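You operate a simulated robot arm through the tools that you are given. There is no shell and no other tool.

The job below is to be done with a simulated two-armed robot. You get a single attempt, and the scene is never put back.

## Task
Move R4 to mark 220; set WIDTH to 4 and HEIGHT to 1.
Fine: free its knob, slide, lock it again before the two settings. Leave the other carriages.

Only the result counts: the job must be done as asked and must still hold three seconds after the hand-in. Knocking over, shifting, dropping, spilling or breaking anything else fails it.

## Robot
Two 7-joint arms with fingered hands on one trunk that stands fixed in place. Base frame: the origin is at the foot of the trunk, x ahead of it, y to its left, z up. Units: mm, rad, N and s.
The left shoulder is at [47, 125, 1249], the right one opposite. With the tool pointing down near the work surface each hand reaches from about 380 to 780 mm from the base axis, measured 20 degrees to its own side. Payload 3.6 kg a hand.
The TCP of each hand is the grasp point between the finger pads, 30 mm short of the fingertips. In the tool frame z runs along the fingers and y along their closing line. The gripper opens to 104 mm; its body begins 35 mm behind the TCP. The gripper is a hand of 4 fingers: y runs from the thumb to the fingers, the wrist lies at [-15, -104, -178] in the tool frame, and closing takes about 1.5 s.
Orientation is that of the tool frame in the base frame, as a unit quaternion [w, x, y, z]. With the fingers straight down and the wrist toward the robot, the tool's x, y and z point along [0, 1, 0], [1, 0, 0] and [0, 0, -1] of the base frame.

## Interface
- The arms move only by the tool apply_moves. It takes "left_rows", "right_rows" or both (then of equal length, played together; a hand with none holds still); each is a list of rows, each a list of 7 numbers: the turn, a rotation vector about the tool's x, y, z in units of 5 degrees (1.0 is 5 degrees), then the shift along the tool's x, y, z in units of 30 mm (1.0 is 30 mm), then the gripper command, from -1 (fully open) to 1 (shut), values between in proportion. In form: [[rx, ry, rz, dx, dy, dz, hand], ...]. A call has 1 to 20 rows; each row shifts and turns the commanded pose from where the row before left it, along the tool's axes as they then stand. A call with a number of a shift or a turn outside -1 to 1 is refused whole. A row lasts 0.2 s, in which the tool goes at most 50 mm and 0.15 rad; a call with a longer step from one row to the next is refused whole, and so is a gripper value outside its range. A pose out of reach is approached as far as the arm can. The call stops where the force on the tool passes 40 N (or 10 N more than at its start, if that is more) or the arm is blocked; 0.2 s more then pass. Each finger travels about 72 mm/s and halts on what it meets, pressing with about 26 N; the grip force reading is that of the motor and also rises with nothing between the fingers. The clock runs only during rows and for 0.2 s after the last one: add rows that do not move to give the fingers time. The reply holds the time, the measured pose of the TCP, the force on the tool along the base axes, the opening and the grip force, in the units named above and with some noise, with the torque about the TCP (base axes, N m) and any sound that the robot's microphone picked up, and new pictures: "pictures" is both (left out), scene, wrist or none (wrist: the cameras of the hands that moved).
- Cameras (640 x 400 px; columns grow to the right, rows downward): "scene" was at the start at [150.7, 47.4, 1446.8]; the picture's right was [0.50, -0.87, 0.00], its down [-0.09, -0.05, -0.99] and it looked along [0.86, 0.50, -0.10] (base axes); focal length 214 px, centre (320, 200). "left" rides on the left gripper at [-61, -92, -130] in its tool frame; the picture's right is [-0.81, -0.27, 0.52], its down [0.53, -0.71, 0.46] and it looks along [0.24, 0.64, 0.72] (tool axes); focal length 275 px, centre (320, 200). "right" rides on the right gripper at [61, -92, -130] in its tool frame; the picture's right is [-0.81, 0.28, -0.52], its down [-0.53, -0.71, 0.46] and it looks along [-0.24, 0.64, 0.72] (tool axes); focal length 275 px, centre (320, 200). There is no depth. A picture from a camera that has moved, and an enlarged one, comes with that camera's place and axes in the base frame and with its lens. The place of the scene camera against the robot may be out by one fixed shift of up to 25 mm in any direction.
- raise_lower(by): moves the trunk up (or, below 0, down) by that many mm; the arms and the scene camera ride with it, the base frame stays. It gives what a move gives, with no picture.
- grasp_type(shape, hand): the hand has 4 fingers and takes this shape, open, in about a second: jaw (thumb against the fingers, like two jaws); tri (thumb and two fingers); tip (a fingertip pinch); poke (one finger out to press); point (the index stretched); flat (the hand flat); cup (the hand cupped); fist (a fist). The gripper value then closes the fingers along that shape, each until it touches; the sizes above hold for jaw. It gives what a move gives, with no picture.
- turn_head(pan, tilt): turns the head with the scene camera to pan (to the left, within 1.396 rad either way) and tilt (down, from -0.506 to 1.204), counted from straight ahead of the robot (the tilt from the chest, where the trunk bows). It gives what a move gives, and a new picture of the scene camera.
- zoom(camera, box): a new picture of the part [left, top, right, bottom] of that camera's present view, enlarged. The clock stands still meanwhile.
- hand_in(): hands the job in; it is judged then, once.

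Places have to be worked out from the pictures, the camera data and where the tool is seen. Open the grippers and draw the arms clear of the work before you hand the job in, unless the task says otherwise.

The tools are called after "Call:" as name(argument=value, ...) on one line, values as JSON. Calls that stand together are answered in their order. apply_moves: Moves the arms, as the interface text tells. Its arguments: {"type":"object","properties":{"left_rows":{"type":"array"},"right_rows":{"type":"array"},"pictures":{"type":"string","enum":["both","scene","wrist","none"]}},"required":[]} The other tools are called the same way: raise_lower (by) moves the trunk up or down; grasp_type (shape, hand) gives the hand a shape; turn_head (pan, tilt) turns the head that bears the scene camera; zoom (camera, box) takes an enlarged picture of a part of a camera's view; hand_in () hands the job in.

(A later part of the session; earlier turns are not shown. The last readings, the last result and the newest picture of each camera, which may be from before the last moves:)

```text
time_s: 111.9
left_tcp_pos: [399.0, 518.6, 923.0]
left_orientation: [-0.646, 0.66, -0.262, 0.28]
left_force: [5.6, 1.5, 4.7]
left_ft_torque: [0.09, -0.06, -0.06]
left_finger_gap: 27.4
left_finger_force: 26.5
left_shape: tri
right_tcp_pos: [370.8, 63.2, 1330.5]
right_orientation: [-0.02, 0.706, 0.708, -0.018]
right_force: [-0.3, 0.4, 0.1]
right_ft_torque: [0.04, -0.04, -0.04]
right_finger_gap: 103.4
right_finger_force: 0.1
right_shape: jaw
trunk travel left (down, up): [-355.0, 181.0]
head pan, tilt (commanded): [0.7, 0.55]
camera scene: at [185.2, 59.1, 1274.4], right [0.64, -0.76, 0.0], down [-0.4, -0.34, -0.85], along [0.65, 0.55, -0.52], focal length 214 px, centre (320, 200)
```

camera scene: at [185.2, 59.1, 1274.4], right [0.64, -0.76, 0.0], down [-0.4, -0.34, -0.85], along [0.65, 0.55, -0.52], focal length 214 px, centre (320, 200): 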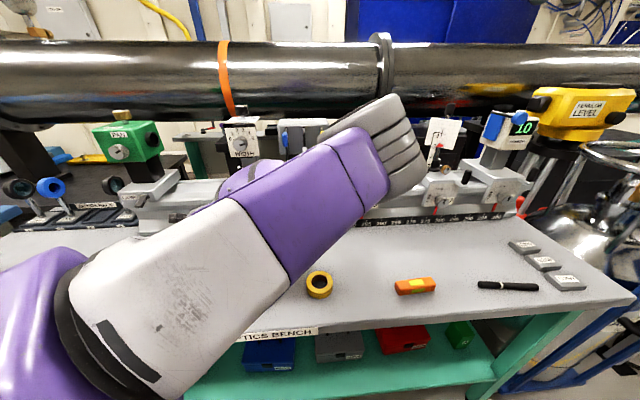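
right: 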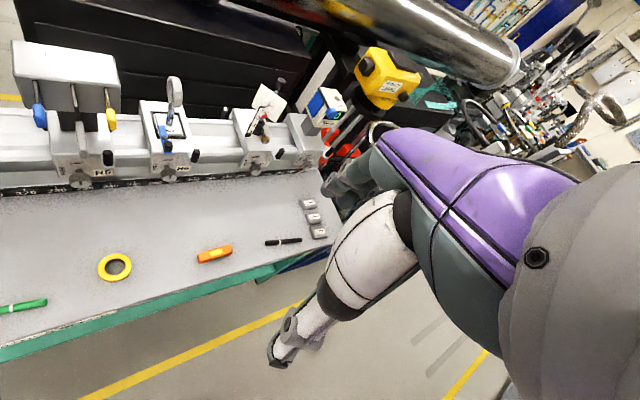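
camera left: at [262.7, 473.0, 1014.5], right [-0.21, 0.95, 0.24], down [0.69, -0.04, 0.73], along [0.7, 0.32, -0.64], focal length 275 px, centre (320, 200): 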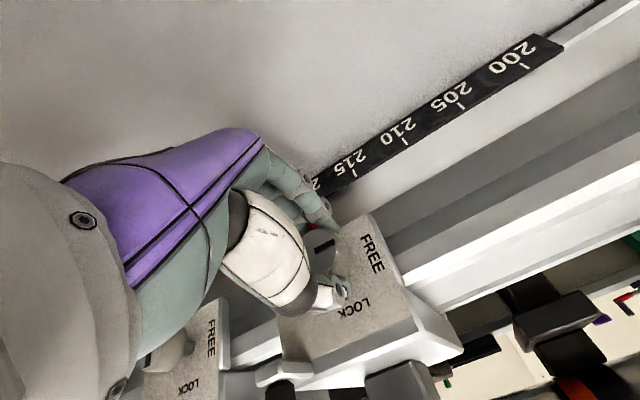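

The elbow is merely higher, well clear of the rail and table objects. Now I turn the knob clockwise toward LOCK, first 45°.

Call:
apply_moves(left_rows=[[0, 0, 1, 0, 0, 0, 1], [0, 0, 1, 0, 0, 0, 1], [0, 0, 1, 0, 0, 0, 1], [0, 0, 1, 0, 0, 0, 1], [0, 0, 1, 0, 0, 0, 1], [0, 0, 1, 0, 0, 0, 1], [0, 0, 1, 0, 0, 0, 1], [0, 0, 1, 0, 0, 0, 1], [0, 0, 1, 0, 0, 0, 1], [0, 0, 0, 0, 0, 0, 1]], pictures="wrist")

Call:
zoom(camera="left", box=[240, 160, 400, 260])

```text
time_s: 114.1
left_tcp_pos: [400.2, 517.9, 923.3]
left_orientation: [0.704, -0.51, 0.494, -0.012]
left_force: [-1.4, 1.7, 6.9]
left_ft_torque: [0.12, -0.12, 0.08]
left_finger_gap: 27.3
left_finger_force: 25.9
left_shape: tri
right_tcp_pos: [369.6, 63.5, 1331.9]
right_orientation: [-0.02, 0.707, 0.707, -0.017]
right_force: [-1.0, 1.0, -0.4]
right_ft_torque: [-0.02, -0.01, 0.01]
right_finger_gap: 103.7
right_finger_force: 0.1
right_shape: jaw
trunk travel left (down, up): [-355.0, 181.0]
head pan, tilt (commanded): [0.7, 0.55]
camera left: at [320.7, 415.0, 1033.7], right [0.09, 0.66, 0.75], down [0.94, -0.3, 0.15], along [0.32, 0.69, -0.64], focal length 275 px, centre (320, 200)
```

left: 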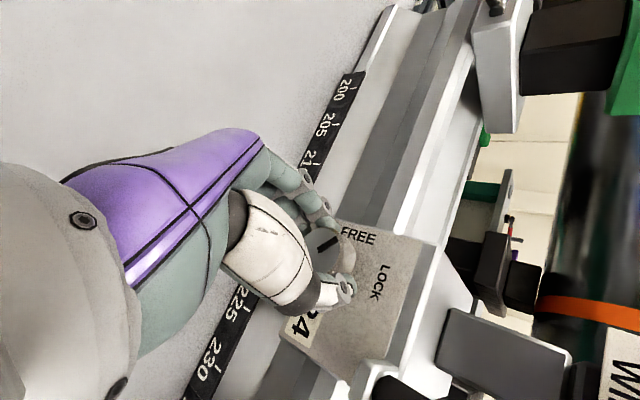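

```text
4.00 times, centred on (320, 210) of left
camera zoom: at [320.7, 415.0, 1033.7], right [0.09, 0.66, 0.75], down [0.94, -0.3, 0.15], along [0.32, 0.69, -0.64], focal length 1101 px, centre (320, 160)
```

zoom: 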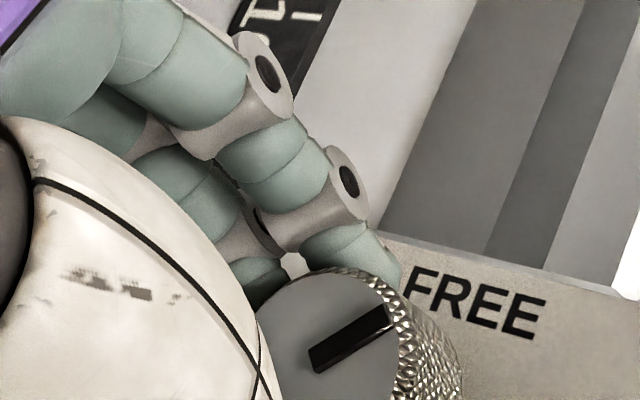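

The knob is following at 45°. I'll complete the second 45° to LOCK.

Call:
apply_moves(left_rows=[[0, 0, 1, 0, 0, 0, 1], [0, 0, 1, 0, 0, 0, 1], [0, 0, 1, 0, 0, 0, 1], [0, 0, 1, 0, 0, 0, 1], [0, 0, 1, 0, 0, 0, 1], [0, 0, 1, 0, 0, 0, 1], [0, 0, 1, 0, 0, 0, 1], [0, 0, 1, 0, 0, 0, 1], [0, 0, 1, 0, 0, 0, 1], [0, 0, 0, 0, 0, 0, 1]], pictures="both")

Call:
zoom(camera="left", box=[240, 160, 400, 260])

Call:
zoom(camera="scene", box=[190, 160, 310, 235])

```text
time_s: 116.3
left_tcp_pos: [400.1, 518.3, 923.1]
left_orientation: [0.655, -0.281, 0.652, 0.259]
left_force: [2.8, 4.0, 11.6]
left_ft_torque: [0.13, -0.22, 0.06]
left_finger_gap: 26.8
left_finger_force: 25.5
left_shape: tri
right_tcp_pos: [369.5, 62.7, 1331.7]
right_orientation: [-0.02, 0.706, 0.708, -0.018]
right_force: [0.2, -0.2, 0.5]
right_ft_torque: [-0.02, 0.01, 0.02]
right_finger_gap: 103.8
right_finger_force: 0.0
right_shape: jaw
trunk travel left (down, up): [-355.0, 181.0]
head pan, tilt (commanded): [0.7, 0.55]
camera scene: at [184.4, 59.0, 1274.5], right [0.64, -0.76, 0.0], down [-0.4, -0.34, -0.85], along [0.65, 0.55, -0.52], focal length 214 px, centre (320, 200)
camera left: at [370.8, 363.5, 988.5], right [0.55, 0.19, 0.81], down [0.84, -0.2, -0.51], along [0.06, 0.96, -0.27], focal length 275 px, centre (320, 200)
```

scene: 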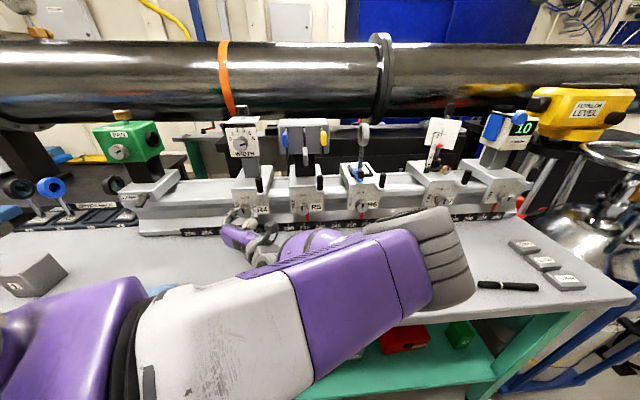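
left: 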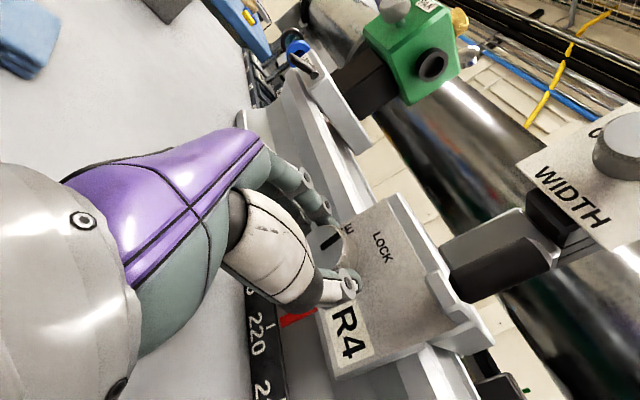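

```text
4.00 times, centred on (320, 210) of left
camera zoom: at [370.8, 363.5, 988.5], right [0.55, 0.19, 0.81], down [0.84, -0.2, -0.51], along [0.06, 0.96, -0.27], focal length 1101 px, centre (320, 160)
```

zoom: 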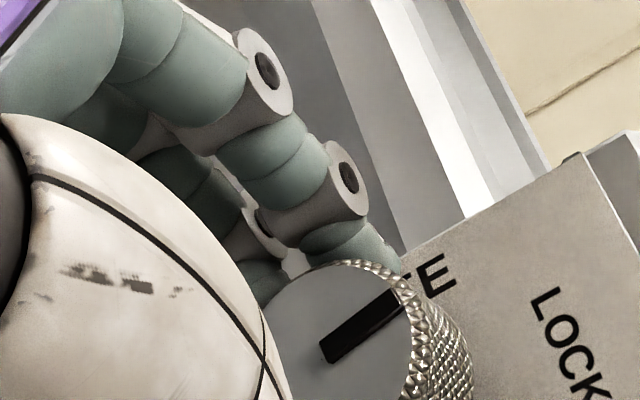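

```text
5.33 times, centred on (250, 198) of scene
camera zoom: at [184.4, 59.0, 1274.5], right [0.64, -0.76, 0.0], down [-0.4, -0.34, -0.85], along [0.65, 0.55, -0.52], focal length 1144 px, centre (693, 213)
```

zoom: 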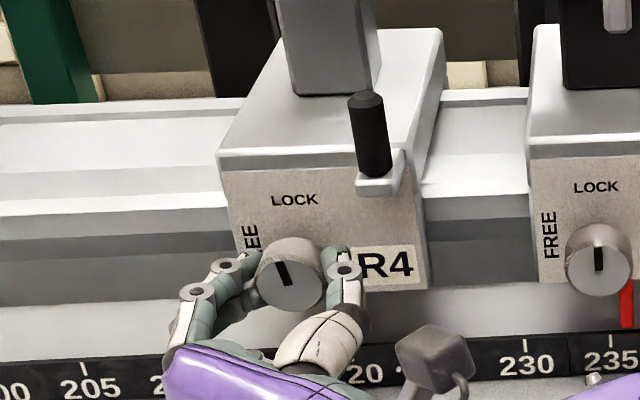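

The R4 pointer is about 12–15° short of vertical compared with R5's, so I'll turn another 15° clockwise.

Call:
apply_moves(left_rows=[[0, 0, 1, 0, 0, 0, 1], [0, 0, 1, 0, 0, 0, 1], [0, 0, 1, 0, 0, 0, 1], [0, 0, 0, 0, 0, 0, 1]], pictures="wrist")

Call:
zoom(camera="scene", box=[190, 160, 310, 235])

```text
time_s: 117.3
left_tcp_pos: [399.4, 518.1, 923.2]
left_orientation: [0.615, -0.194, 0.684, 0.342]
left_force: [-0.5, 1.7, 7.0]
left_ft_torque: [0.0, -0.24, 0.13]
left_finger_gap: 26.5
left_finger_force: 25.9
left_shape: tri
right_tcp_pos: [368.4, 63.9, 1332.7]
right_orientation: [-0.02, 0.706, 0.708, -0.018]
right_force: [-1.0, 0.1, -0.8]
right_ft_torque: [0.0, -0.05, 0.02]
right_finger_gap: 103.6
right_finger_force: 0.0
right_shape: jaw
trunk travel left (down, up): [-355.0, 181.0]
head pan, tilt (commanded): [0.7, 0.55]
camera left: at [380.5, 354.1, 963.2], right [0.69, 0.05, 0.72], down [0.72, -0.09, -0.69], along [0.03, 0.99, -0.1], focal length 275 px, centre (320, 200)
```

left: 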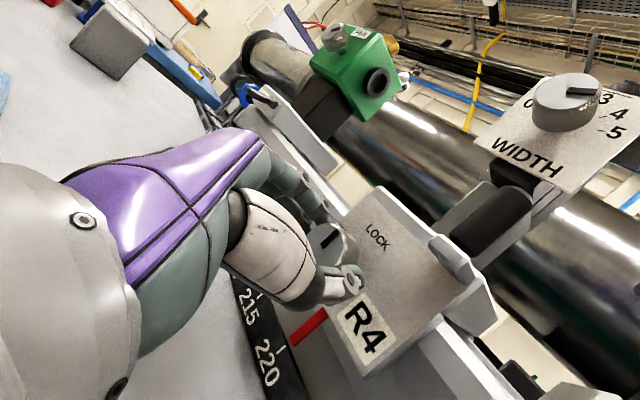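

```text
5.33 times, centred on (250, 198) of scene
camera zoom: at [184.4, 59.1, 1274.4], right [0.64, -0.76, 0.0], down [-0.4, -0.34, -0.85], along [0.65, 0.55, -0.52], focal length 1144 px, centre (693, 213)
```

zoom: 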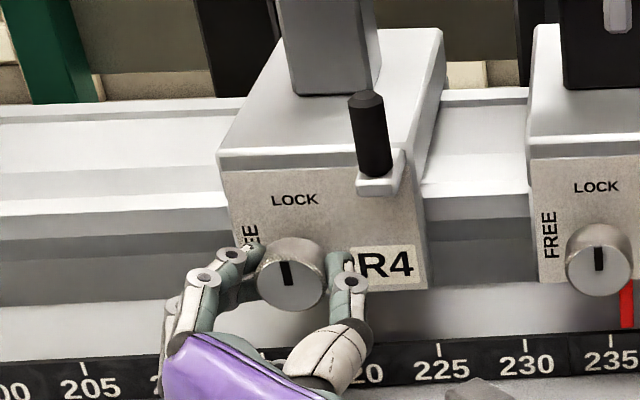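

Call:
zoom(camera="scene", box=[230, 195, 270, 220])

Call:
zoom(camera="scene", box=[285, 190, 325, 215])

Call:
zoom(camera="left", box=[280, 190, 440, 290])

```text
16.00 times, centred on (250, 208) of scene
camera zoom: at [184.4, 59.1, 1274.4], right [0.64, -0.76, 0.0], down [-0.4, -0.34, -0.85], along [0.65, 0.55, -0.52], focal length 3432 px, centre (1440, 80)
```

zoom: 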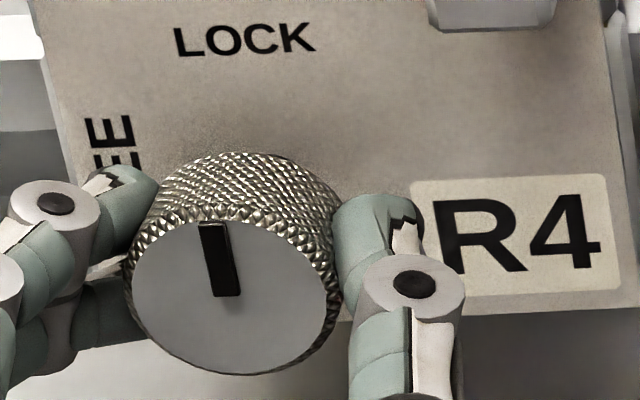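

```text
16.00 times, centred on (305, 202) of scene
camera zoom: at [184.4, 59.1, 1274.4], right [0.64, -0.76, 0.0], down [-0.4, -0.34, -0.85], along [0.65, 0.55, -0.52], focal length 3432 px, centre (560, 160)
```

zoom: 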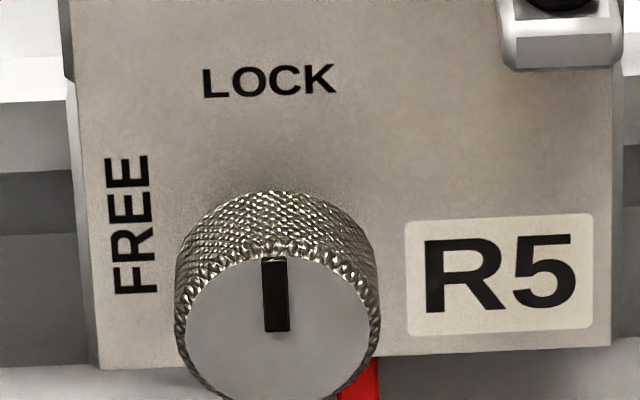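

```text
4.00 times, centred on (360, 240) of left
camera zoom: at [380.5, 354.1, 963.2], right [0.69, 0.05, 0.72], down [0.72, -0.09, -0.69], along [0.03, 0.99, -0.1], focal length 1101 px, centre (160, 40)
```

zoom: 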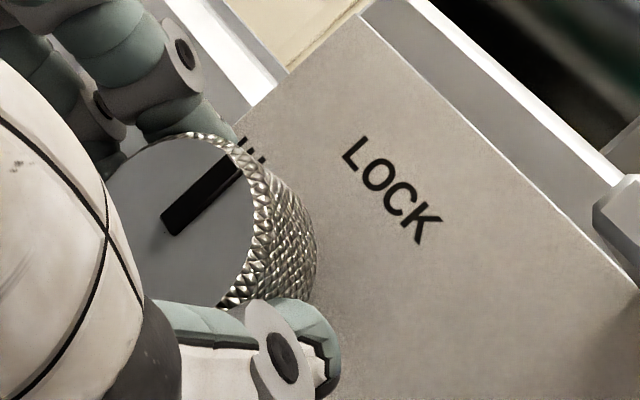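

Accounting for perspective (R4's lettering leans the same way), the pointer is now vertical, i.e. at LOCK like R5. I'll release the knob and back off to verify position and lock.

Call:
apply_moves(left_rows=[[0, 0, 0, 0, 0, 0, 0.3], [0, 0, 0, 0, 0, 0, -0.1], [0, 0, 0, 0, 0, 0, -0.2], [0, 0, 0, 0, 0, 0, -0.2], [0, 0, 0, 0, 0, -0.5, -0.2], [0, 0, 0, 0, 0, -0.5, -0.2], [0, 0, 0, 0, 0, -0.5, -0.2], [0, 0, 0, 0, 0, 0, -0.2]], pictures="both")

Call:
zoom(camera="scene", box=[200, 170, 320, 245])

Call:
zoom(camera="left", box=[240, 250, 400, 350])

```text
time_s: 119.1
left_tcp_pos: [367.7, 486.5, 923.2]
left_orientation: [0.616, -0.194, 0.683, 0.342]
left_force: [-0.8, -0.2, 0.1]
left_ft_torque: [-0.02, -0.01, -0.02]
left_finger_gap: 61.9
left_finger_force: 0.1
left_shape: tri
right_tcp_pos: [369.4, 63.5, 1332.5]
right_orientation: [-0.02, 0.706, 0.707, -0.017]
right_force: [0.0, -0.2, 0.1]
right_ft_torque: [0.03, -0.02, -0.01]
right_finger_gap: 103.8
right_finger_force: 0.0
right_shape: jaw
trunk travel left (down, up): [-355.0, 181.0]
head pan, tilt (commanded): [0.7, 0.55]
camera scene: at [184.9, 59.4, 1274.4], right [0.64, -0.76, 0.0], down [-0.4, -0.34, -0.85], along [0.65, 0.55, -0.52], focal length 214 px, centre (320, 200)
camera left: at [348.9, 322.0, 963.8], right [0.69, 0.05, 0.72], down [0.72, -0.09, -0.68], along [0.03, 0.99, -0.1], focal length 275 px, centre (320, 200)
```

scene: 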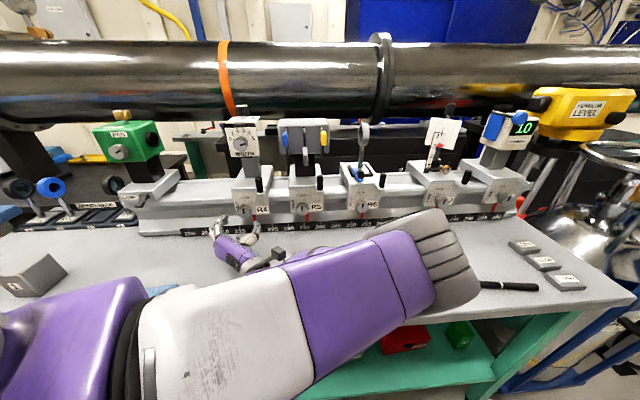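
left: 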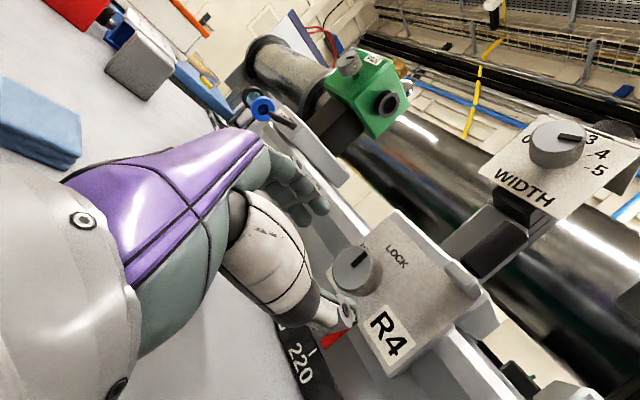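

```text
5.33 times, centred on (260, 208) of scene
camera zoom: at [184.9, 59.4, 1274.4], right [0.64, -0.76, 0.0], down [-0.4, -0.34, -0.85], along [0.65, 0.55, -0.52], focal length 1144 px, centre (640, 160)
```

zoom: 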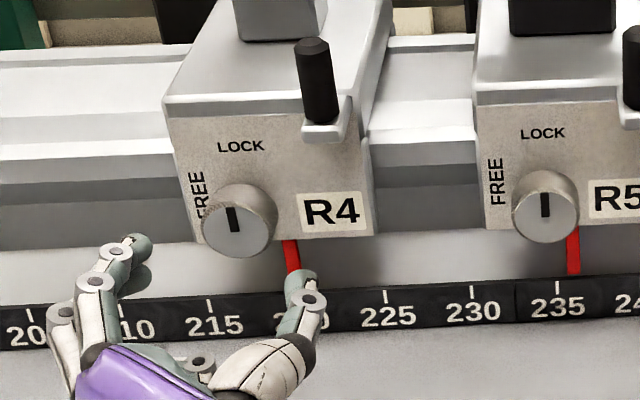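

```text
4.00 times, centred on (320, 300) of left
camera zoom: at [348.9, 322.0, 963.8], right [0.69, 0.05, 0.72], down [0.72, -0.09, -0.68], along [0.03, 0.99, -0.1], focal length 1101 px, centre (320, -200)
```

zoom: 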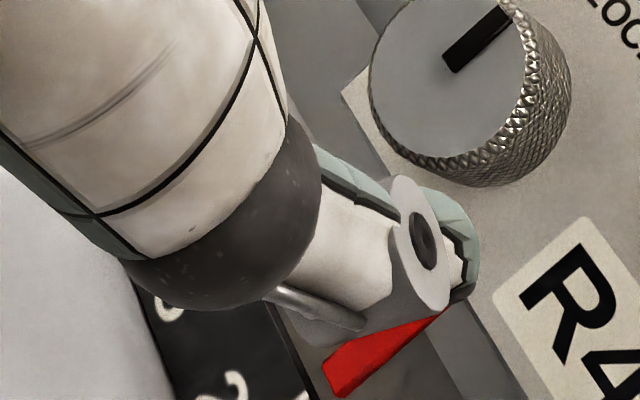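

Lock pointer reads vertical and the red pointer appears at ~220. I'll shift the hand left for a parallax-free reading of the pointer with the wrist camera.

Call:
apply_moves(left_rows=[[0, 0, 0, 0.2, 0.867, 0, -0.2], [0, 0, 0, 0.2, 0.867, 0, -0.2], [0, 0, 0, 0.2, 0.867, 0, -0.2], [0, 0, 0, 0, 0, 0, -0.2]], pictures="wrist")

```text
time_s: 120.1
left_tcp_pos: [310.3, 543.4, 922.4]
left_orientation: [0.616, -0.194, 0.683, 0.342]
left_force: [-0.6, 0.5, 0.0]
left_ft_torque: [0.04, 0.01, 0.01]
left_finger_gap: 62.0
left_finger_force: 0.1
left_shape: tri
right_tcp_pos: [370.1, 63.7, 1331.6]
right_orientation: [-0.021, 0.707, 0.707, -0.019]
right_force: [0.4, -0.6, -0.8]
right_ft_torque: [0.0, 0.03, 0.0]
right_finger_gap: 103.6
right_finger_force: 0.0
right_shape: jaw
trunk travel left (down, up): [-355.0, 181.0]
head pan, tilt (commanded): [0.7, 0.55]
camera left: at [292.0, 379.8, 962.9], right [0.69, 0.05, 0.72], down [0.72, -0.09, -0.68], along [0.03, 0.99, -0.1], focal length 275 px, centre (320, 200)
```

left: 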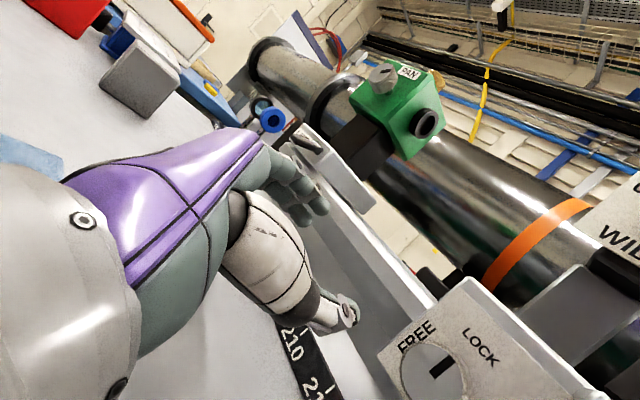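

The pointer is out of this camera's frame, but the hand is now clear of it in the scene view. I'll zoom the scene camera on the pointer.

Call:
zoom(camera="scene", box=[230, 200, 278, 230])

Call:
zoom(camera="scene", box=[285, 200, 333, 230])

```text
13.33 times, centred on (254, 215) of scene
camera zoom: at [184.9, 59.1, 1274.4], right [0.64, -0.76, 0.0], down [-0.4, -0.34, -0.85], along [0.65, 0.55, -0.52], focal length 2860 px, centre (1200, 0)
```

zoom: 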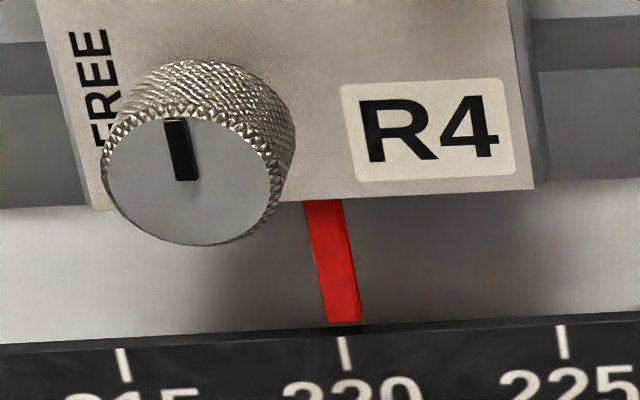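

```text
13.33 times, centred on (309, 215) of scene
camera zoom: at [184.9, 59.1, 1274.4], right [0.64, -0.76, 0.0], down [-0.4, -0.34, -0.85], along [0.65, 0.55, -0.52], focal length 2860 px, centre (467, 0)
```

zoom: 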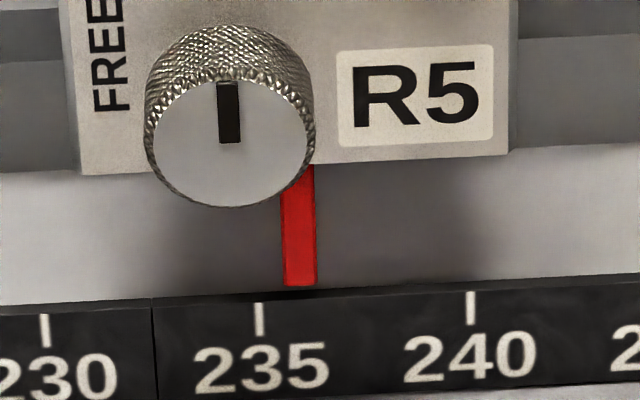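

The scene view reads ≈220.1–220.2 with the lock pointer vertical. To be sure, I'll roll back to the camera-overhead pose and take the parallax-free reading again.

Call:
apply_moves(left_rows=[[0, 0, -1, 0, -0.6, 0, -0.2], [0, 0, -1, 0, -0.6, 0, -0.2], [0, 0, -1, 0, -0.6, 0, -0.2], [0, 0, -1, 0, -0.6, 0, -0.2], [0, 0, -1, 0, 0, 0, -0.2], [0, 0, -1, 0, 0, 0, -0.2], [0, 0, -1, 0, 0, 0, -0.2], [0, 0, -1, 0, 0, 0, -0.2], [0, 0, -1, 0, 0, 0, -0.2], [0, 0, -1, 0, 0, 0, -0.2], [0, 0, -1, 0, 0, 0, -0.2], [0, 0, -1, 0, 0, 0, -0.2], [0, 0, -1, 0, 0, 0, -0.2], [0, 0, -1, 0, 0, 0, -0.2], [0, 0, -1, 0, 0, 0, -0.2], [0, 0, -1, 0, 0, 0, -0.2], [0, 0, -1, 0, 0, 0, -0.2], [0, 0, -1, 0, 0, 0, -0.2], [0, 0, -1, 0, 0, 0, -0.2], [0, 0, -1, 0, 0, 0, -0.2]], pictures="wrist")

```text
time_s: 124.3
left_tcp_pos: [361.7, 493.0, 916.1]
left_orientation: [0.657, -0.649, 0.29, -0.253]
left_force: [-0.3, 1.0, 0.0]
left_ft_torque: [-0.01, -0.01, -0.01]
left_finger_gap: 62.0
left_finger_force: 0.1
left_shape: tri
right_tcp_pos: [368.5, 64.2, 1332.5]
right_orientation: [-0.021, 0.707, 0.707, -0.018]
right_force: [-0.1, 0.5, -0.1]
right_ft_torque: [-0.01, 0.04, -0.01]
right_finger_gap: 103.7
right_finger_force: 0.2
right_shape: jaw
trunk travel left (down, up): [-355.0, 181.0]
head pan, tilt (commanded): [0.7, 0.55]
camera left: at [230.9, 442.0, 1012.8], right [-0.19, 0.93, 0.31], down [0.73, -0.08, 0.68], along [0.66, 0.36, -0.66], focal length 275 px, centre (320, 200)
```

left: 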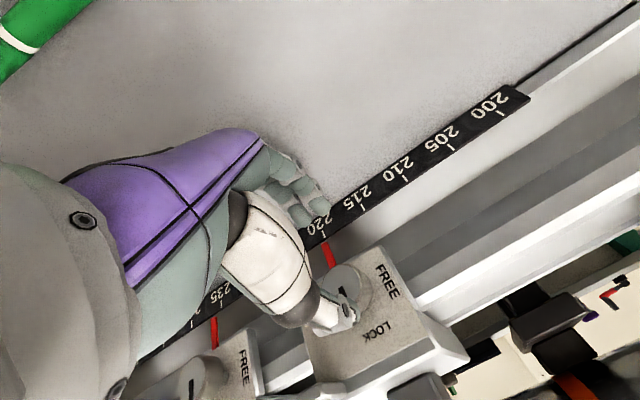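

Call:
apply_moves(left_rows=[[0, 0, 0, 0.73, -0.1, 0, -0.2], [0, 0, 0, 0.73, -0.1, 0, -0.2], [0, 0, 0, 0.73, -0.1, 0, -0.2], [0, 0, 0, 0.73, -0.1, 0, -0.2], [0, 0, 0, 0, 0, 0, -0.2]], pictures="wrist")

Call:
zoom(camera="left", box=[380, 165, 460, 215])

```text
time_s: 125.5
left_tcp_pos: [424.7, 431.3, 925.0]
left_orientation: [0.657, -0.648, 0.29, -0.252]
left_force: [-1.3, 0.3, 0.2]
left_ft_torque: [-0.02, 0.02, -0.02]
left_finger_gap: 62.1
left_finger_force: 0.1
left_shape: tri
right_tcp_pos: [370.9, 63.9, 1331.6]
right_orientation: [-0.02, 0.706, 0.707, -0.018]
right_force: [0.0, -0.4, -0.7]
right_ft_torque: [0.0, 0.01, -0.01]
right_finger_gap: 103.6
right_finger_force: 0.1
right_shape: jaw
trunk travel left (down, up): [-355.0, 181.0]
head pan, tilt (commanded): [0.7, 0.55]
camera left: at [293.9, 380.0, 1021.8], right [-0.19, 0.93, 0.31], down [0.73, -0.08, 0.68], along [0.66, 0.36, -0.66], focal length 275 px, centre (320, 200)
```

left: 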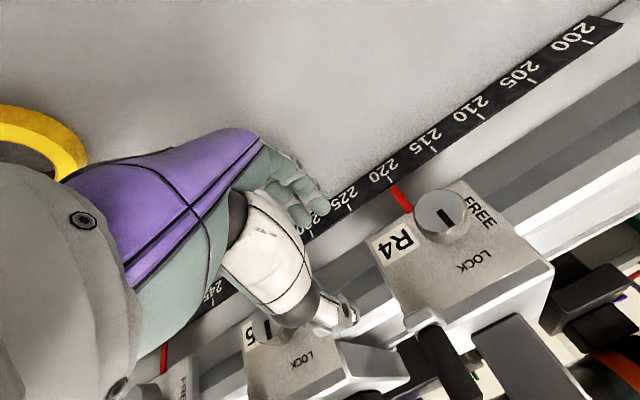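

```text
8.00 times, centred on (420, 190) of left
camera zoom: at [293.9, 380.0, 1021.8], right [-0.19, 0.93, 0.31], down [0.73, -0.08, 0.68], along [0.66, 0.36, -0.66], focal length 2202 px, centre (-480, 280)
```

zoom: 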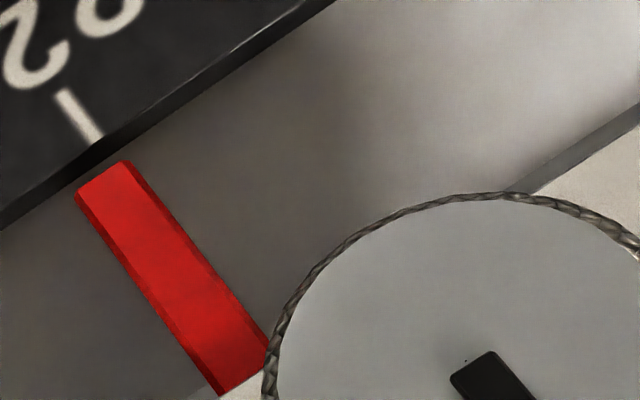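

The parallax-free reading is ≈220.25 (2.5 mm past the tick), and the pointer is at LOCK. I'd like it closer, so I'll do one short unlock–trim–lock cycle: go back in front of the knob and roll to the starting orientation.

Call:
apply_moves(left_rows=[[0, 0, 0, -0.73, 0, 0, -0.2], [0, 0, 0, -0.73, 0, 0, -0.2], [0, 0, 0, -0.73, 0, 0, -0.2], [0, 0, 0, -0.71, 0, 0, -0.2], [0, 0, 1, 0, 0, 0, -0.2], [0, 0, 1, 0, 0, 0, -0.2], [0, 0, 1, 0, 0, 0, -0.2], [0, 0, 1, 0, 0, 0, -0.2], [0, 0, 1, 0, 0, 0, -0.2], [0, 0, 1, 0, 0, 0, -0.2], [0, 0, 1, 0, 0, 0, -0.2], [0, 0, 1, 0, 0, 0, -0.2], [0, 0, 1, 0, 0, 0, -0.2], [0, 0, 1, 0, 0, 0, -0.2], [0, 0, 1, 0, 0, 0, -0.2], [0, 0, 1, 0, 0, 0, -0.2], [0, 0, 1, 0, 0, 0, -0.2], [0, 0, 1, 0, 0, 0, -0.2], [0, 0, 1, 0, 0, 0, -0.2], [0, 0, 1, 0, 0, 0, -0.2]], pictures="none")

Call:
apply_moves(left_rows=[[0, 0, 1, 0, 0, 0, -0.2], [0, 0, 1, 0, 0, 0, -0.2], [0, 0, 1, 0, 0, 0, -0.2], [0, 0, 0, 0, 0, 0, -0.2]], pictures="wrist")

Call:
zoom(camera="left", box=[280, 200, 440, 300])

```text
time_s: 129.7
left_tcp_pos: [363.2, 491.8, 927.5]
left_orientation: [0.666, -0.31, 0.639, 0.229]
left_force: [0.0, 0.1, -0.4]
left_ft_torque: [0.02, 0.0, 0.0]
left_finger_gap: 61.7
left_finger_force: 0.1
left_shape: tri
right_tcp_pos: [369.7, 62.1, 1330.9]
right_orientation: [-0.02, 0.707, 0.707, -0.018]
right_force: [0.1, 0.7, -1.1]
right_ft_torque: [0.02, -0.01, -0.02]
right_finger_gap: 103.5
right_finger_force: 0.0
right_shape: jaw
trunk travel left (down, up): [-355.0, 181.0]
head pan, tilt (commanded): [0.7, 0.55]
```

```text
time_s: 130.7
left_tcp_pos: [362.0, 491.5, 928.8]
left_orientation: [0.629, -0.224, 0.674, 0.315]
left_force: [0.4, -0.2, -0.4]
left_ft_torque: [-0.02, 0.03, -0.02]
left_finger_gap: 62.3
left_finger_force: 0.2
left_shape: tri
right_tcp_pos: [369.5, 63.4, 1331.4]
right_orientation: [-0.02, 0.706, 0.707, -0.018]
right_force: [-0.2, -0.2, -0.2]
right_ft_torque: [-0.01, -0.02, 0.01]
right_finger_gap: 103.9
right_finger_force: 0.1
right_shape: jaw
trunk travel left (down, up): [-355.0, 181.0]
head pan, tilt (commanded): [0.7, 0.55]
camera left: at [340.9, 330.7, 977.5], right [0.64, 0.1, 0.76], down [0.76, -0.13, -0.63], along [0.04, 0.99, -0.16], focal length 275 px, centre (320, 200)
```

left: 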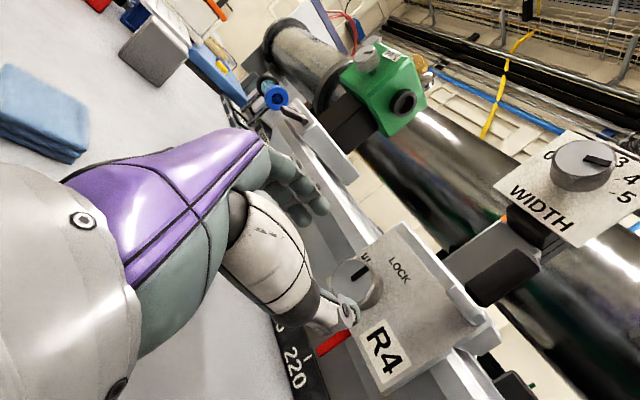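

```text
4.00 times, centred on (360, 250) of left
camera zoom: at [340.9, 330.7, 977.5], right [0.64, 0.1, 0.76], down [0.76, -0.13, -0.63], along [0.04, 0.99, -0.16], focal length 1101 px, centre (160, 0)
```

zoom: 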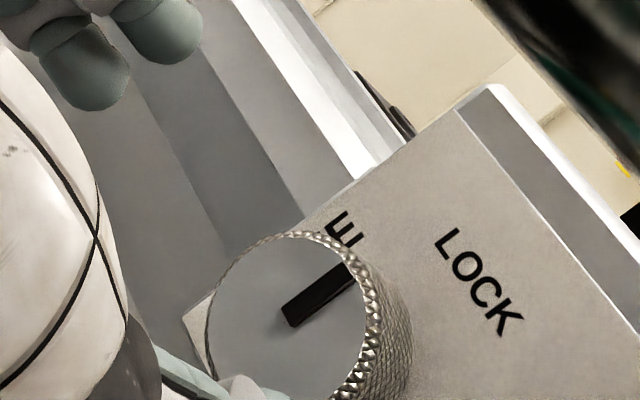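

The knob sits at about u=-82.5, z≈925. I'll align laterally, advance, and grip.

Call:
apply_moves(left_rows=[[0, 0, 0, 0.09, -0.29, 0, -0.2], [0, 0, 0, 0, 0, 0.5, -0.2], [0, 0, 0, 0, 0, 0.5, -0.2], [0, 0, 0, 0, 0, 0.53, -0.2], [0, 0, 0, 0, 0, 0, -0.2]], pictures="wrist")

Call:
zoom(camera="scene", box=[200, 170, 320, 245])

```text
time_s: 131.9
left_tcp_pos: [401.6, 520.4, 923.5]
left_orientation: [0.63, -0.224, 0.674, 0.315]
left_force: [-1.1, 0.8, 1.3]
left_ft_torque: [-0.01, -0.02, 0.03]
left_finger_gap: 62.0
left_finger_force: 0.1
left_shape: tri
right_tcp_pos: [369.8, 63.4, 1331.3]
right_orientation: [-0.02, 0.707, 0.707, -0.018]
right_force: [-0.4, 0.0, 0.3]
right_ft_torque: [-0.01, 0.01, -0.02]
right_finger_gap: 103.8
right_finger_force: 0.1
right_shape: jaw
trunk travel left (down, up): [-355.0, 181.0]
head pan, tilt (commanded): [0.7, 0.55]
camera left: at [379.5, 358.3, 972.8], right [0.64, 0.1, 0.76], down [0.76, -0.13, -0.63], along [0.04, 0.99, -0.16], focal length 275 px, centre (320, 200)
```

left: 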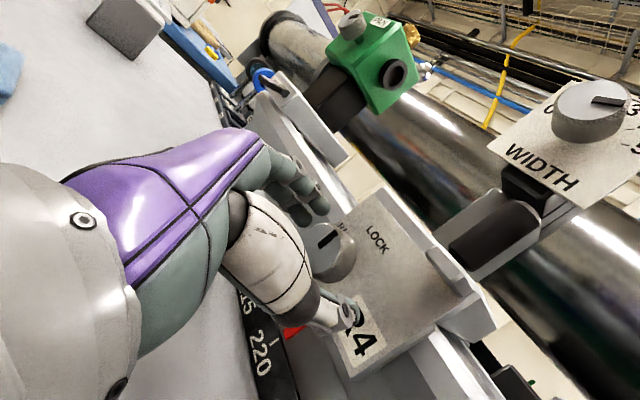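

```text
5.33 times, centred on (260, 208) of scene
camera zoom: at [184.7, 59.2, 1274.4], right [0.64, -0.76, 0.0], down [-0.4, -0.34, -0.85], along [0.65, 0.55, -0.52], focal length 1144 px, centre (640, 160)
```

zoom: 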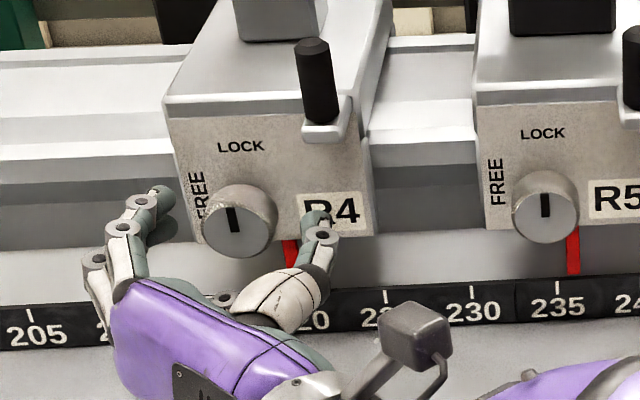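

Well centred (TCP u≈-84, z≈923.5). Closing the grip and starting the counter-clockwise turn.

Call:
apply_moves(left_rows=[[0, 0, 0, -0.03, -0.02, 0, 0.6], [0, 0, 0, 0, 0, 0, 1], [0, 0, 0, 0, 0, 0, 1], [0, 0, 0, 0, 0, 0, 1], [0, 0, 0, 0, 0, 0, 1], [0, 0, 0, 0, 0, 0, 1], [0, 0, 0, 0, 0, 0, 1], [0, 0, -1, 0, 0, 0, 1], [0, 0, -1, 0, 0, 0, 1], [0, 0, -1, 0, 0, 0, 1], [0, 0, -1, 0, 0, 0, 1], [0, 0, -1, 0, 0, 0, 1], [0, 0, -1, 0, 0, 0, 1], [0, 0, -1, 0, 0, 0, 1], [0, 0, -1, 0, 0, 0, 1], [0, 0, -1, 0, 0, 0, 1], [0, 0, 0, 0, 0, 0, 1]], pictures="wrist")

Call:
zoom(camera="left", box=[240, 160, 400, 260])

```text
time_s: 135.5
left_tcp_pos: [402.3, 518.6, 923.6]
left_orientation: [0.702, -0.465, 0.537, 0.049]
left_force: [4.2, 2.0, -2.8]
left_ft_torque: [-0.01, 0.05, -0.02]
left_finger_gap: 26.9
left_finger_force: 25.6
left_shape: tri
right_tcp_pos: [371.1, 64.9, 1331.1]
right_orientation: [-0.02, 0.706, 0.708, -0.018]
right_force: [0.4, 0.4, 0.2]
right_ft_torque: [0.01, 0.01, 0.01]
right_finger_gap: 104.1
right_finger_force: 0.0
right_shape: jaw
trunk travel left (down, up): [-355.0, 181.0]
head pan, tilt (commanded): [0.7, 0.55]
camera left: at [336.3, 401.7, 1029.7], right [0.18, 0.56, 0.81], down [0.95, -0.31, 0.0], along [0.25, 0.77, -0.59], focal length 275 px, centre (320, 200)
```

left: 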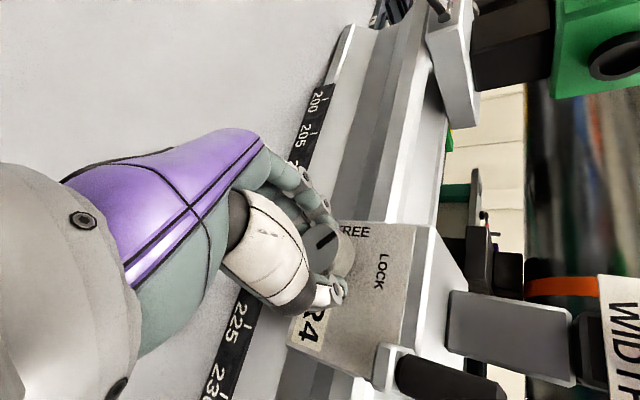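

```text
4.00 times, centred on (320, 210) of left
camera zoom: at [336.3, 401.7, 1029.7], right [0.18, 0.56, 0.81], down [0.95, -0.31, 0.0], along [0.25, 0.77, -0.59], focal length 1101 px, centre (320, 160)
```

zoom: 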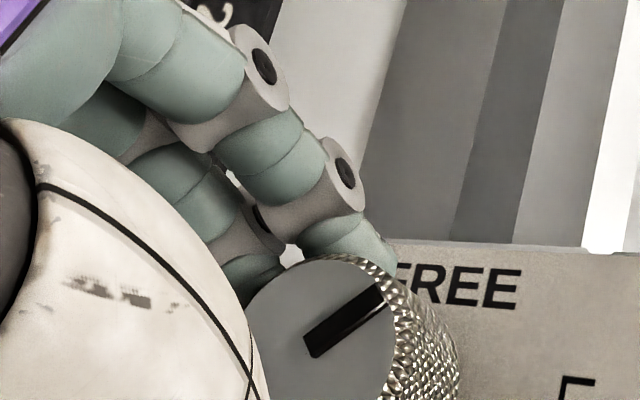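

The knob is turning with the hand. Continue another 50° to FREE.

Call:
apply_moves(left_rows=[[0, 0, -1, 0, 0, 0, 1], [0, 0, -1, 0, 0, 0, 1], [0, 0, -1, 0, 0, 0, 1], [0, 0, -1, 0, 0, 0, 1], [0, 0, -1, 0, 0, 0, 1], [0, 0, -1, 0, 0, 0, 1], [0, 0, -1, 0, 0, 0, 1], [0, 0, -1, 0, 0, 0, 1], [0, 0, -1, 0, 0, 0, 1], [0, 0, -1, 0, 0, 0, 1], [0, 0, 0, 0, 0, 0, 1]], pictures="wrist")

Call:
zoom(camera="left", box=[240, 160, 400, 260])

Call:
zoom(camera="scene", box=[200, 150, 320, 225])

```text
time_s: 137.9
left_tcp_pos: [402.0, 519.9, 924.4]
left_orientation: [0.657, -0.649, 0.289, -0.252]
left_force: [4.5, 0.8, -3.0]
left_ft_torque: [-0.03, 0.09, -0.06]
left_finger_gap: 26.2
left_finger_force: 26.3
left_shape: tri
right_tcp_pos: [370.8, 63.6, 1331.4]
right_orientation: [-0.02, 0.706, 0.708, -0.018]
right_force: [0.6, -0.6, -0.1]
right_ft_torque: [0.01, -0.01, -0.02]
right_finger_gap: 103.9
right_finger_force: 0.1
right_shape: jaw
trunk travel left (down, up): [-355.0, 181.0]
head pan, tilt (commanded): [0.7, 0.55]
camera left: at [270.5, 467.4, 1021.2], right [-0.19, 0.93, 0.31], down [0.73, -0.08, 0.68], along [0.66, 0.36, -0.66], focal length 275 px, centre (320, 200)
```

left: 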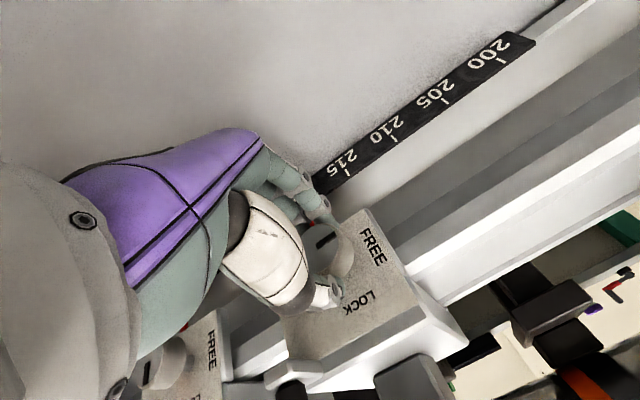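

```text
4.00 times, centred on (320, 210) of left
camera zoom: at [270.5, 467.4, 1021.2], right [-0.19, 0.93, 0.31], down [0.73, -0.08, 0.68], along [0.66, 0.36, -0.66], focal length 1101 px, centre (320, 160)
```

zoom: 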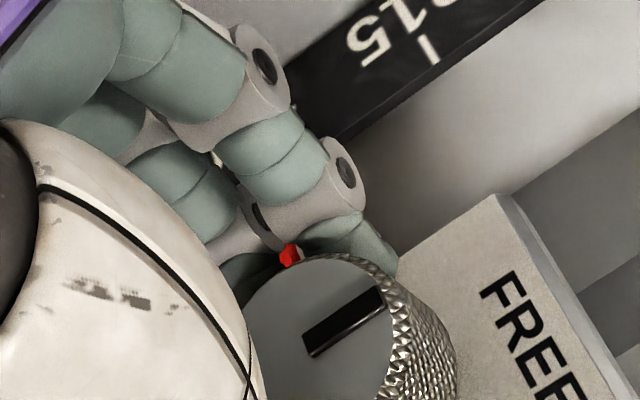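

```text
5.33 times, centred on (260, 188) of scene
camera zoom: at [185.5, 59.7, 1274.3], right [0.64, -0.76, 0.0], down [-0.4, -0.34, -0.85], along [0.65, 0.55, -0.52], focal length 1144 px, centre (640, 267)
```

zoom: 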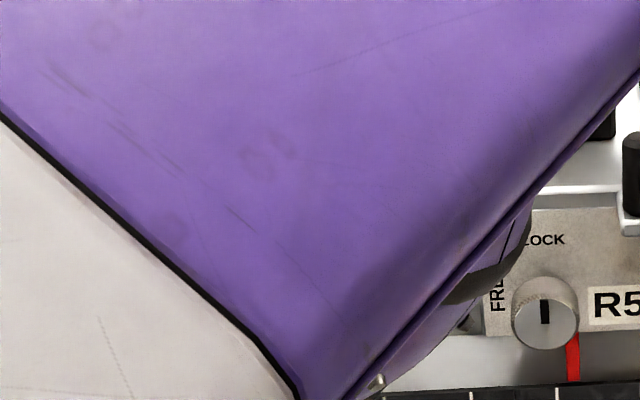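

Knob is at FREE again. I'll trim the carriage by -2 mm, then turn clockwise back to LOCK.

Call:
apply_moves(left_rows=[[0, 0, 0, -0.035, 0, 0, 1], [0, 0, 0, -0.035, 0, 0, 1], [0, 0, 0, 0, 0, 0, 1], [0, 0, 1, 0, 0, 0, 1], [0, 0, 1, 0, 0, 0, 1], [0, 0, 1, 0, 0, 0, 1], [0, 0, 1, 0, 0, 0, 1], [0, 0, 1, 0, 0, 0, 1], [0, 0, 1, 0, 0, 0, 1], [0, 0, 1, 0, 0, 0, 1], [0, 0, 1, 0, 0, 0, 1], [0, 0, 1, 0, 0, 0, 1], [0, 0, 1, 0, 0, 0, 1], [0, 0, 1, 0, 0, 0, 1], [0, 0, 1, 0, 0, 0, 1], [0, 0, 1, 0, 0, 0, 1], [0, 0, 0, 0, 0, 0, 1]], pictures="none")

Call:
apply_moves(left_rows=[[0, 0, 1, 0, 0, 0, 1], [0, 0, 1, 0, 0, 0, 1], [0, 0, 1, 0, 0, 0, 1], [0, 0, 1, 0, 0, 0, 1], [0, 0, 1, 0, 0, 0, 1], [0, 0, 1, 0, 0, 0, 1], [0, 0, 0, 0, 0, 0, 1]], pictures="both")

Call:
zoom(camera="scene", box=[230, 200, 278, 230])

```text
time_s: 141.5
left_tcp_pos: [399.6, 520.4, 924.4]
left_orientation: [0.69, -0.391, 0.593, 0.141]
left_force: [0.0, 4.5, -5.4]
left_ft_torque: [-0.09, 0.12, 0.13]
left_finger_gap: 26.3
left_finger_force: 25.3
left_shape: tri
right_tcp_pos: [370.6, 65.3, 1331.6]
right_orientation: [-0.02, 0.706, 0.708, -0.019]
right_force: [-1.0, -0.2, 0.6]
right_ft_torque: [0.01, 0.03, 0.01]
right_finger_gap: 103.6
right_finger_force: 0.0
right_shape: jaw
trunk travel left (down, up): [-355.0, 181.0]
head pan, tilt (commanded): [0.7, 0.55]
```

```text
time_s: 143.1
left_tcp_pos: [399.5, 520.6, 924.2]
left_orientation: [0.629, -0.224, 0.675, 0.315]
left_force: [-3.9, 4.3, -4.8]
left_ft_torque: [-0.21, 0.0, 0.19]
left_finger_gap: 26.7
left_finger_force: 26.2
left_shape: tri
right_tcp_pos: [369.3, 64.1, 1332.4]
right_orientation: [-0.02, 0.707, 0.707, -0.018]
right_force: [-0.3, -0.1, -0.3]
right_ft_torque: [0.0, 0.02, 0.0]
right_finger_gap: 103.7
right_finger_force: 0.1
right_shape: jaw
trunk travel left (down, up): [-355.0, 181.0]
head pan, tilt (commanded): [0.7, 0.55]
camera scene: at [184.6, 60.2, 1274.4], right [0.64, -0.76, 0.0], down [-0.4, -0.34, -0.85], along [0.65, 0.55, -0.52], focal length 214 px, centre (320, 200)
camera left: at [378.1, 359.0, 973.5], right [0.64, 0.1, 0.76], down [0.76, -0.13, -0.63], along [0.04, 0.99, -0.16], focal length 275 px, centre (320, 200)
```

scene: 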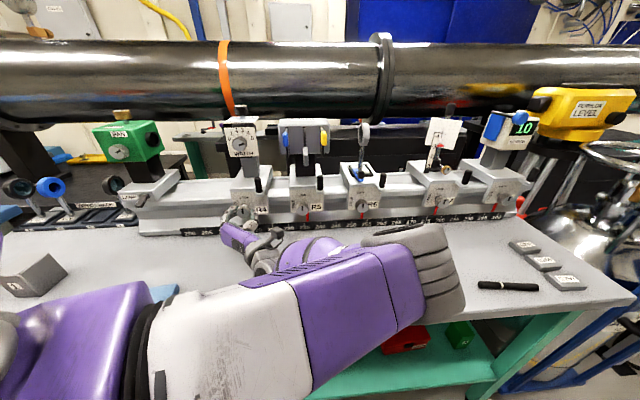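
left: 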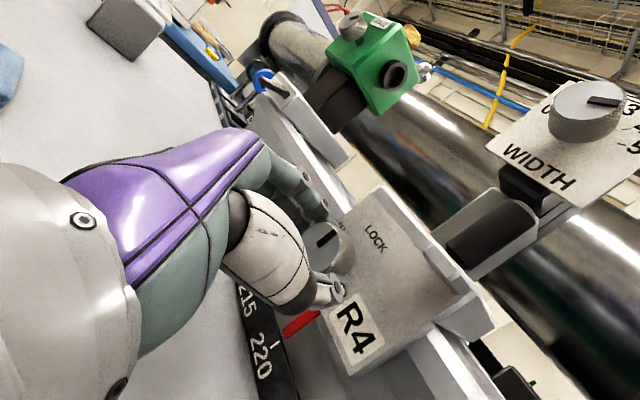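

```text
13.33 times, centred on (254, 215) of scene
camera zoom: at [184.6, 60.2, 1274.4], right [0.64, -0.76, 0.0], down [-0.4, -0.34, -0.85], along [0.65, 0.55, -0.52], focal length 2860 px, centre (1200, 0)
```

zoom: 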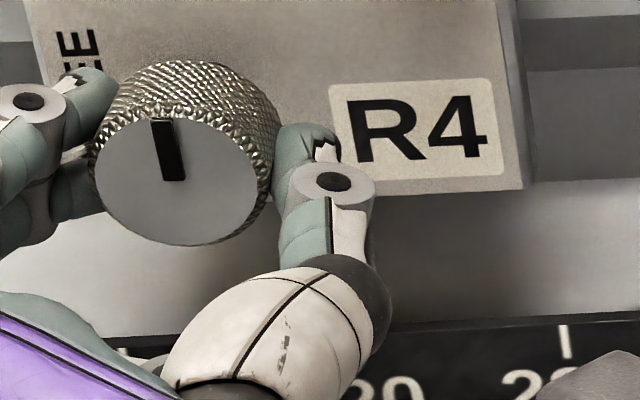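

The R4 label shifted left by ~0.25 units (now ≈220.0) and the knob pointer is vertical (parallel to the lettering). I'll release and back off, then re-check.

Call:
apply_moves(left_rows=[[0, 0, 0, 0, 0, 0, 0.3], [0, 0, 0, 0, 0, 0, -0.1], [0, 0, 0, 0, 0, 0, -0.2], [0, 0, 0, 0, 0, 0, -0.2], [0, 0, 0, 0, 0, -0.5, -0.2], [0, 0, 0, 0, 0, -0.5, -0.2], [0, 0, 0, 0, 0, -0.5, -0.2], [0, 0, 0, 0.1, 0.8, 0, -0.2], [0, 0, 0, 0.1, 0.8, 0, -0.2], [0, 0, 0, 0, 0, 0, -0.2]], pictures="none")

Call:
zoom(camera="scene", box=[230, 200, 278, 230])

Call:
zoom(camera="scene", box=[200, 110, 360, 210])

```text
time_s: 145.3
left_tcp_pos: [335.6, 522.8, 926.5]
left_orientation: [0.63, -0.225, 0.673, 0.315]
left_force: [0.7, -0.8, 0.4]
left_ft_torque: [0.02, -0.01, -0.03]
left_finger_gap: 62.2
left_finger_force: 0.2
left_shape: tri
right_tcp_pos: [369.2, 64.0, 1331.4]
right_orientation: [-0.02, 0.706, 0.707, -0.018]
right_force: [-0.9, 0.4, -0.6]
right_ft_torque: [0.03, 0.03, -0.03]
right_finger_gap: 104.1
right_finger_force: 0.1
right_shape: jaw
trunk travel left (down, up): [-355.0, 181.0]
head pan, tilt (commanded): [0.7, 0.55]
```

```text
13.33 times, centred on (254, 215) of scene
camera zoom: at [184.9, 59.3, 1274.4], right [0.64, -0.76, 0.0], down [-0.4, -0.34, -0.85], along [0.65, 0.55, -0.52], focal length 2860 px, centre (1200, 0)
```

zoom: 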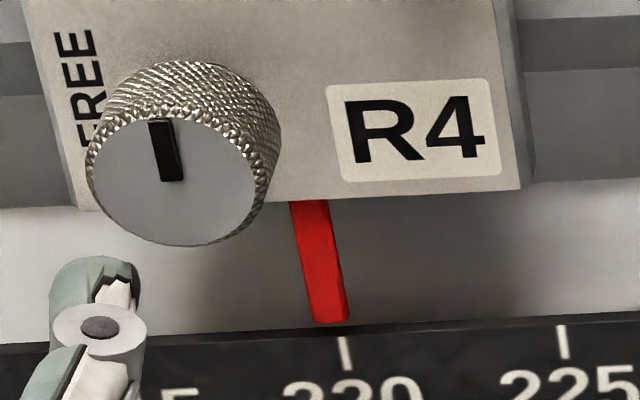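

```text
4.00 times, centred on (280, 160) of scene
camera zoom: at [184.9, 59.3, 1274.4], right [0.64, -0.76, 0.0], down [-0.4, -0.34, -0.85], along [0.65, 0.55, -0.52], focal length 858 px, centre (480, 360)
```

zoom: 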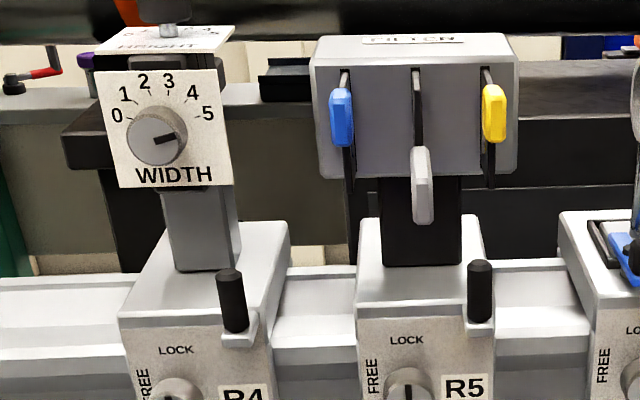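

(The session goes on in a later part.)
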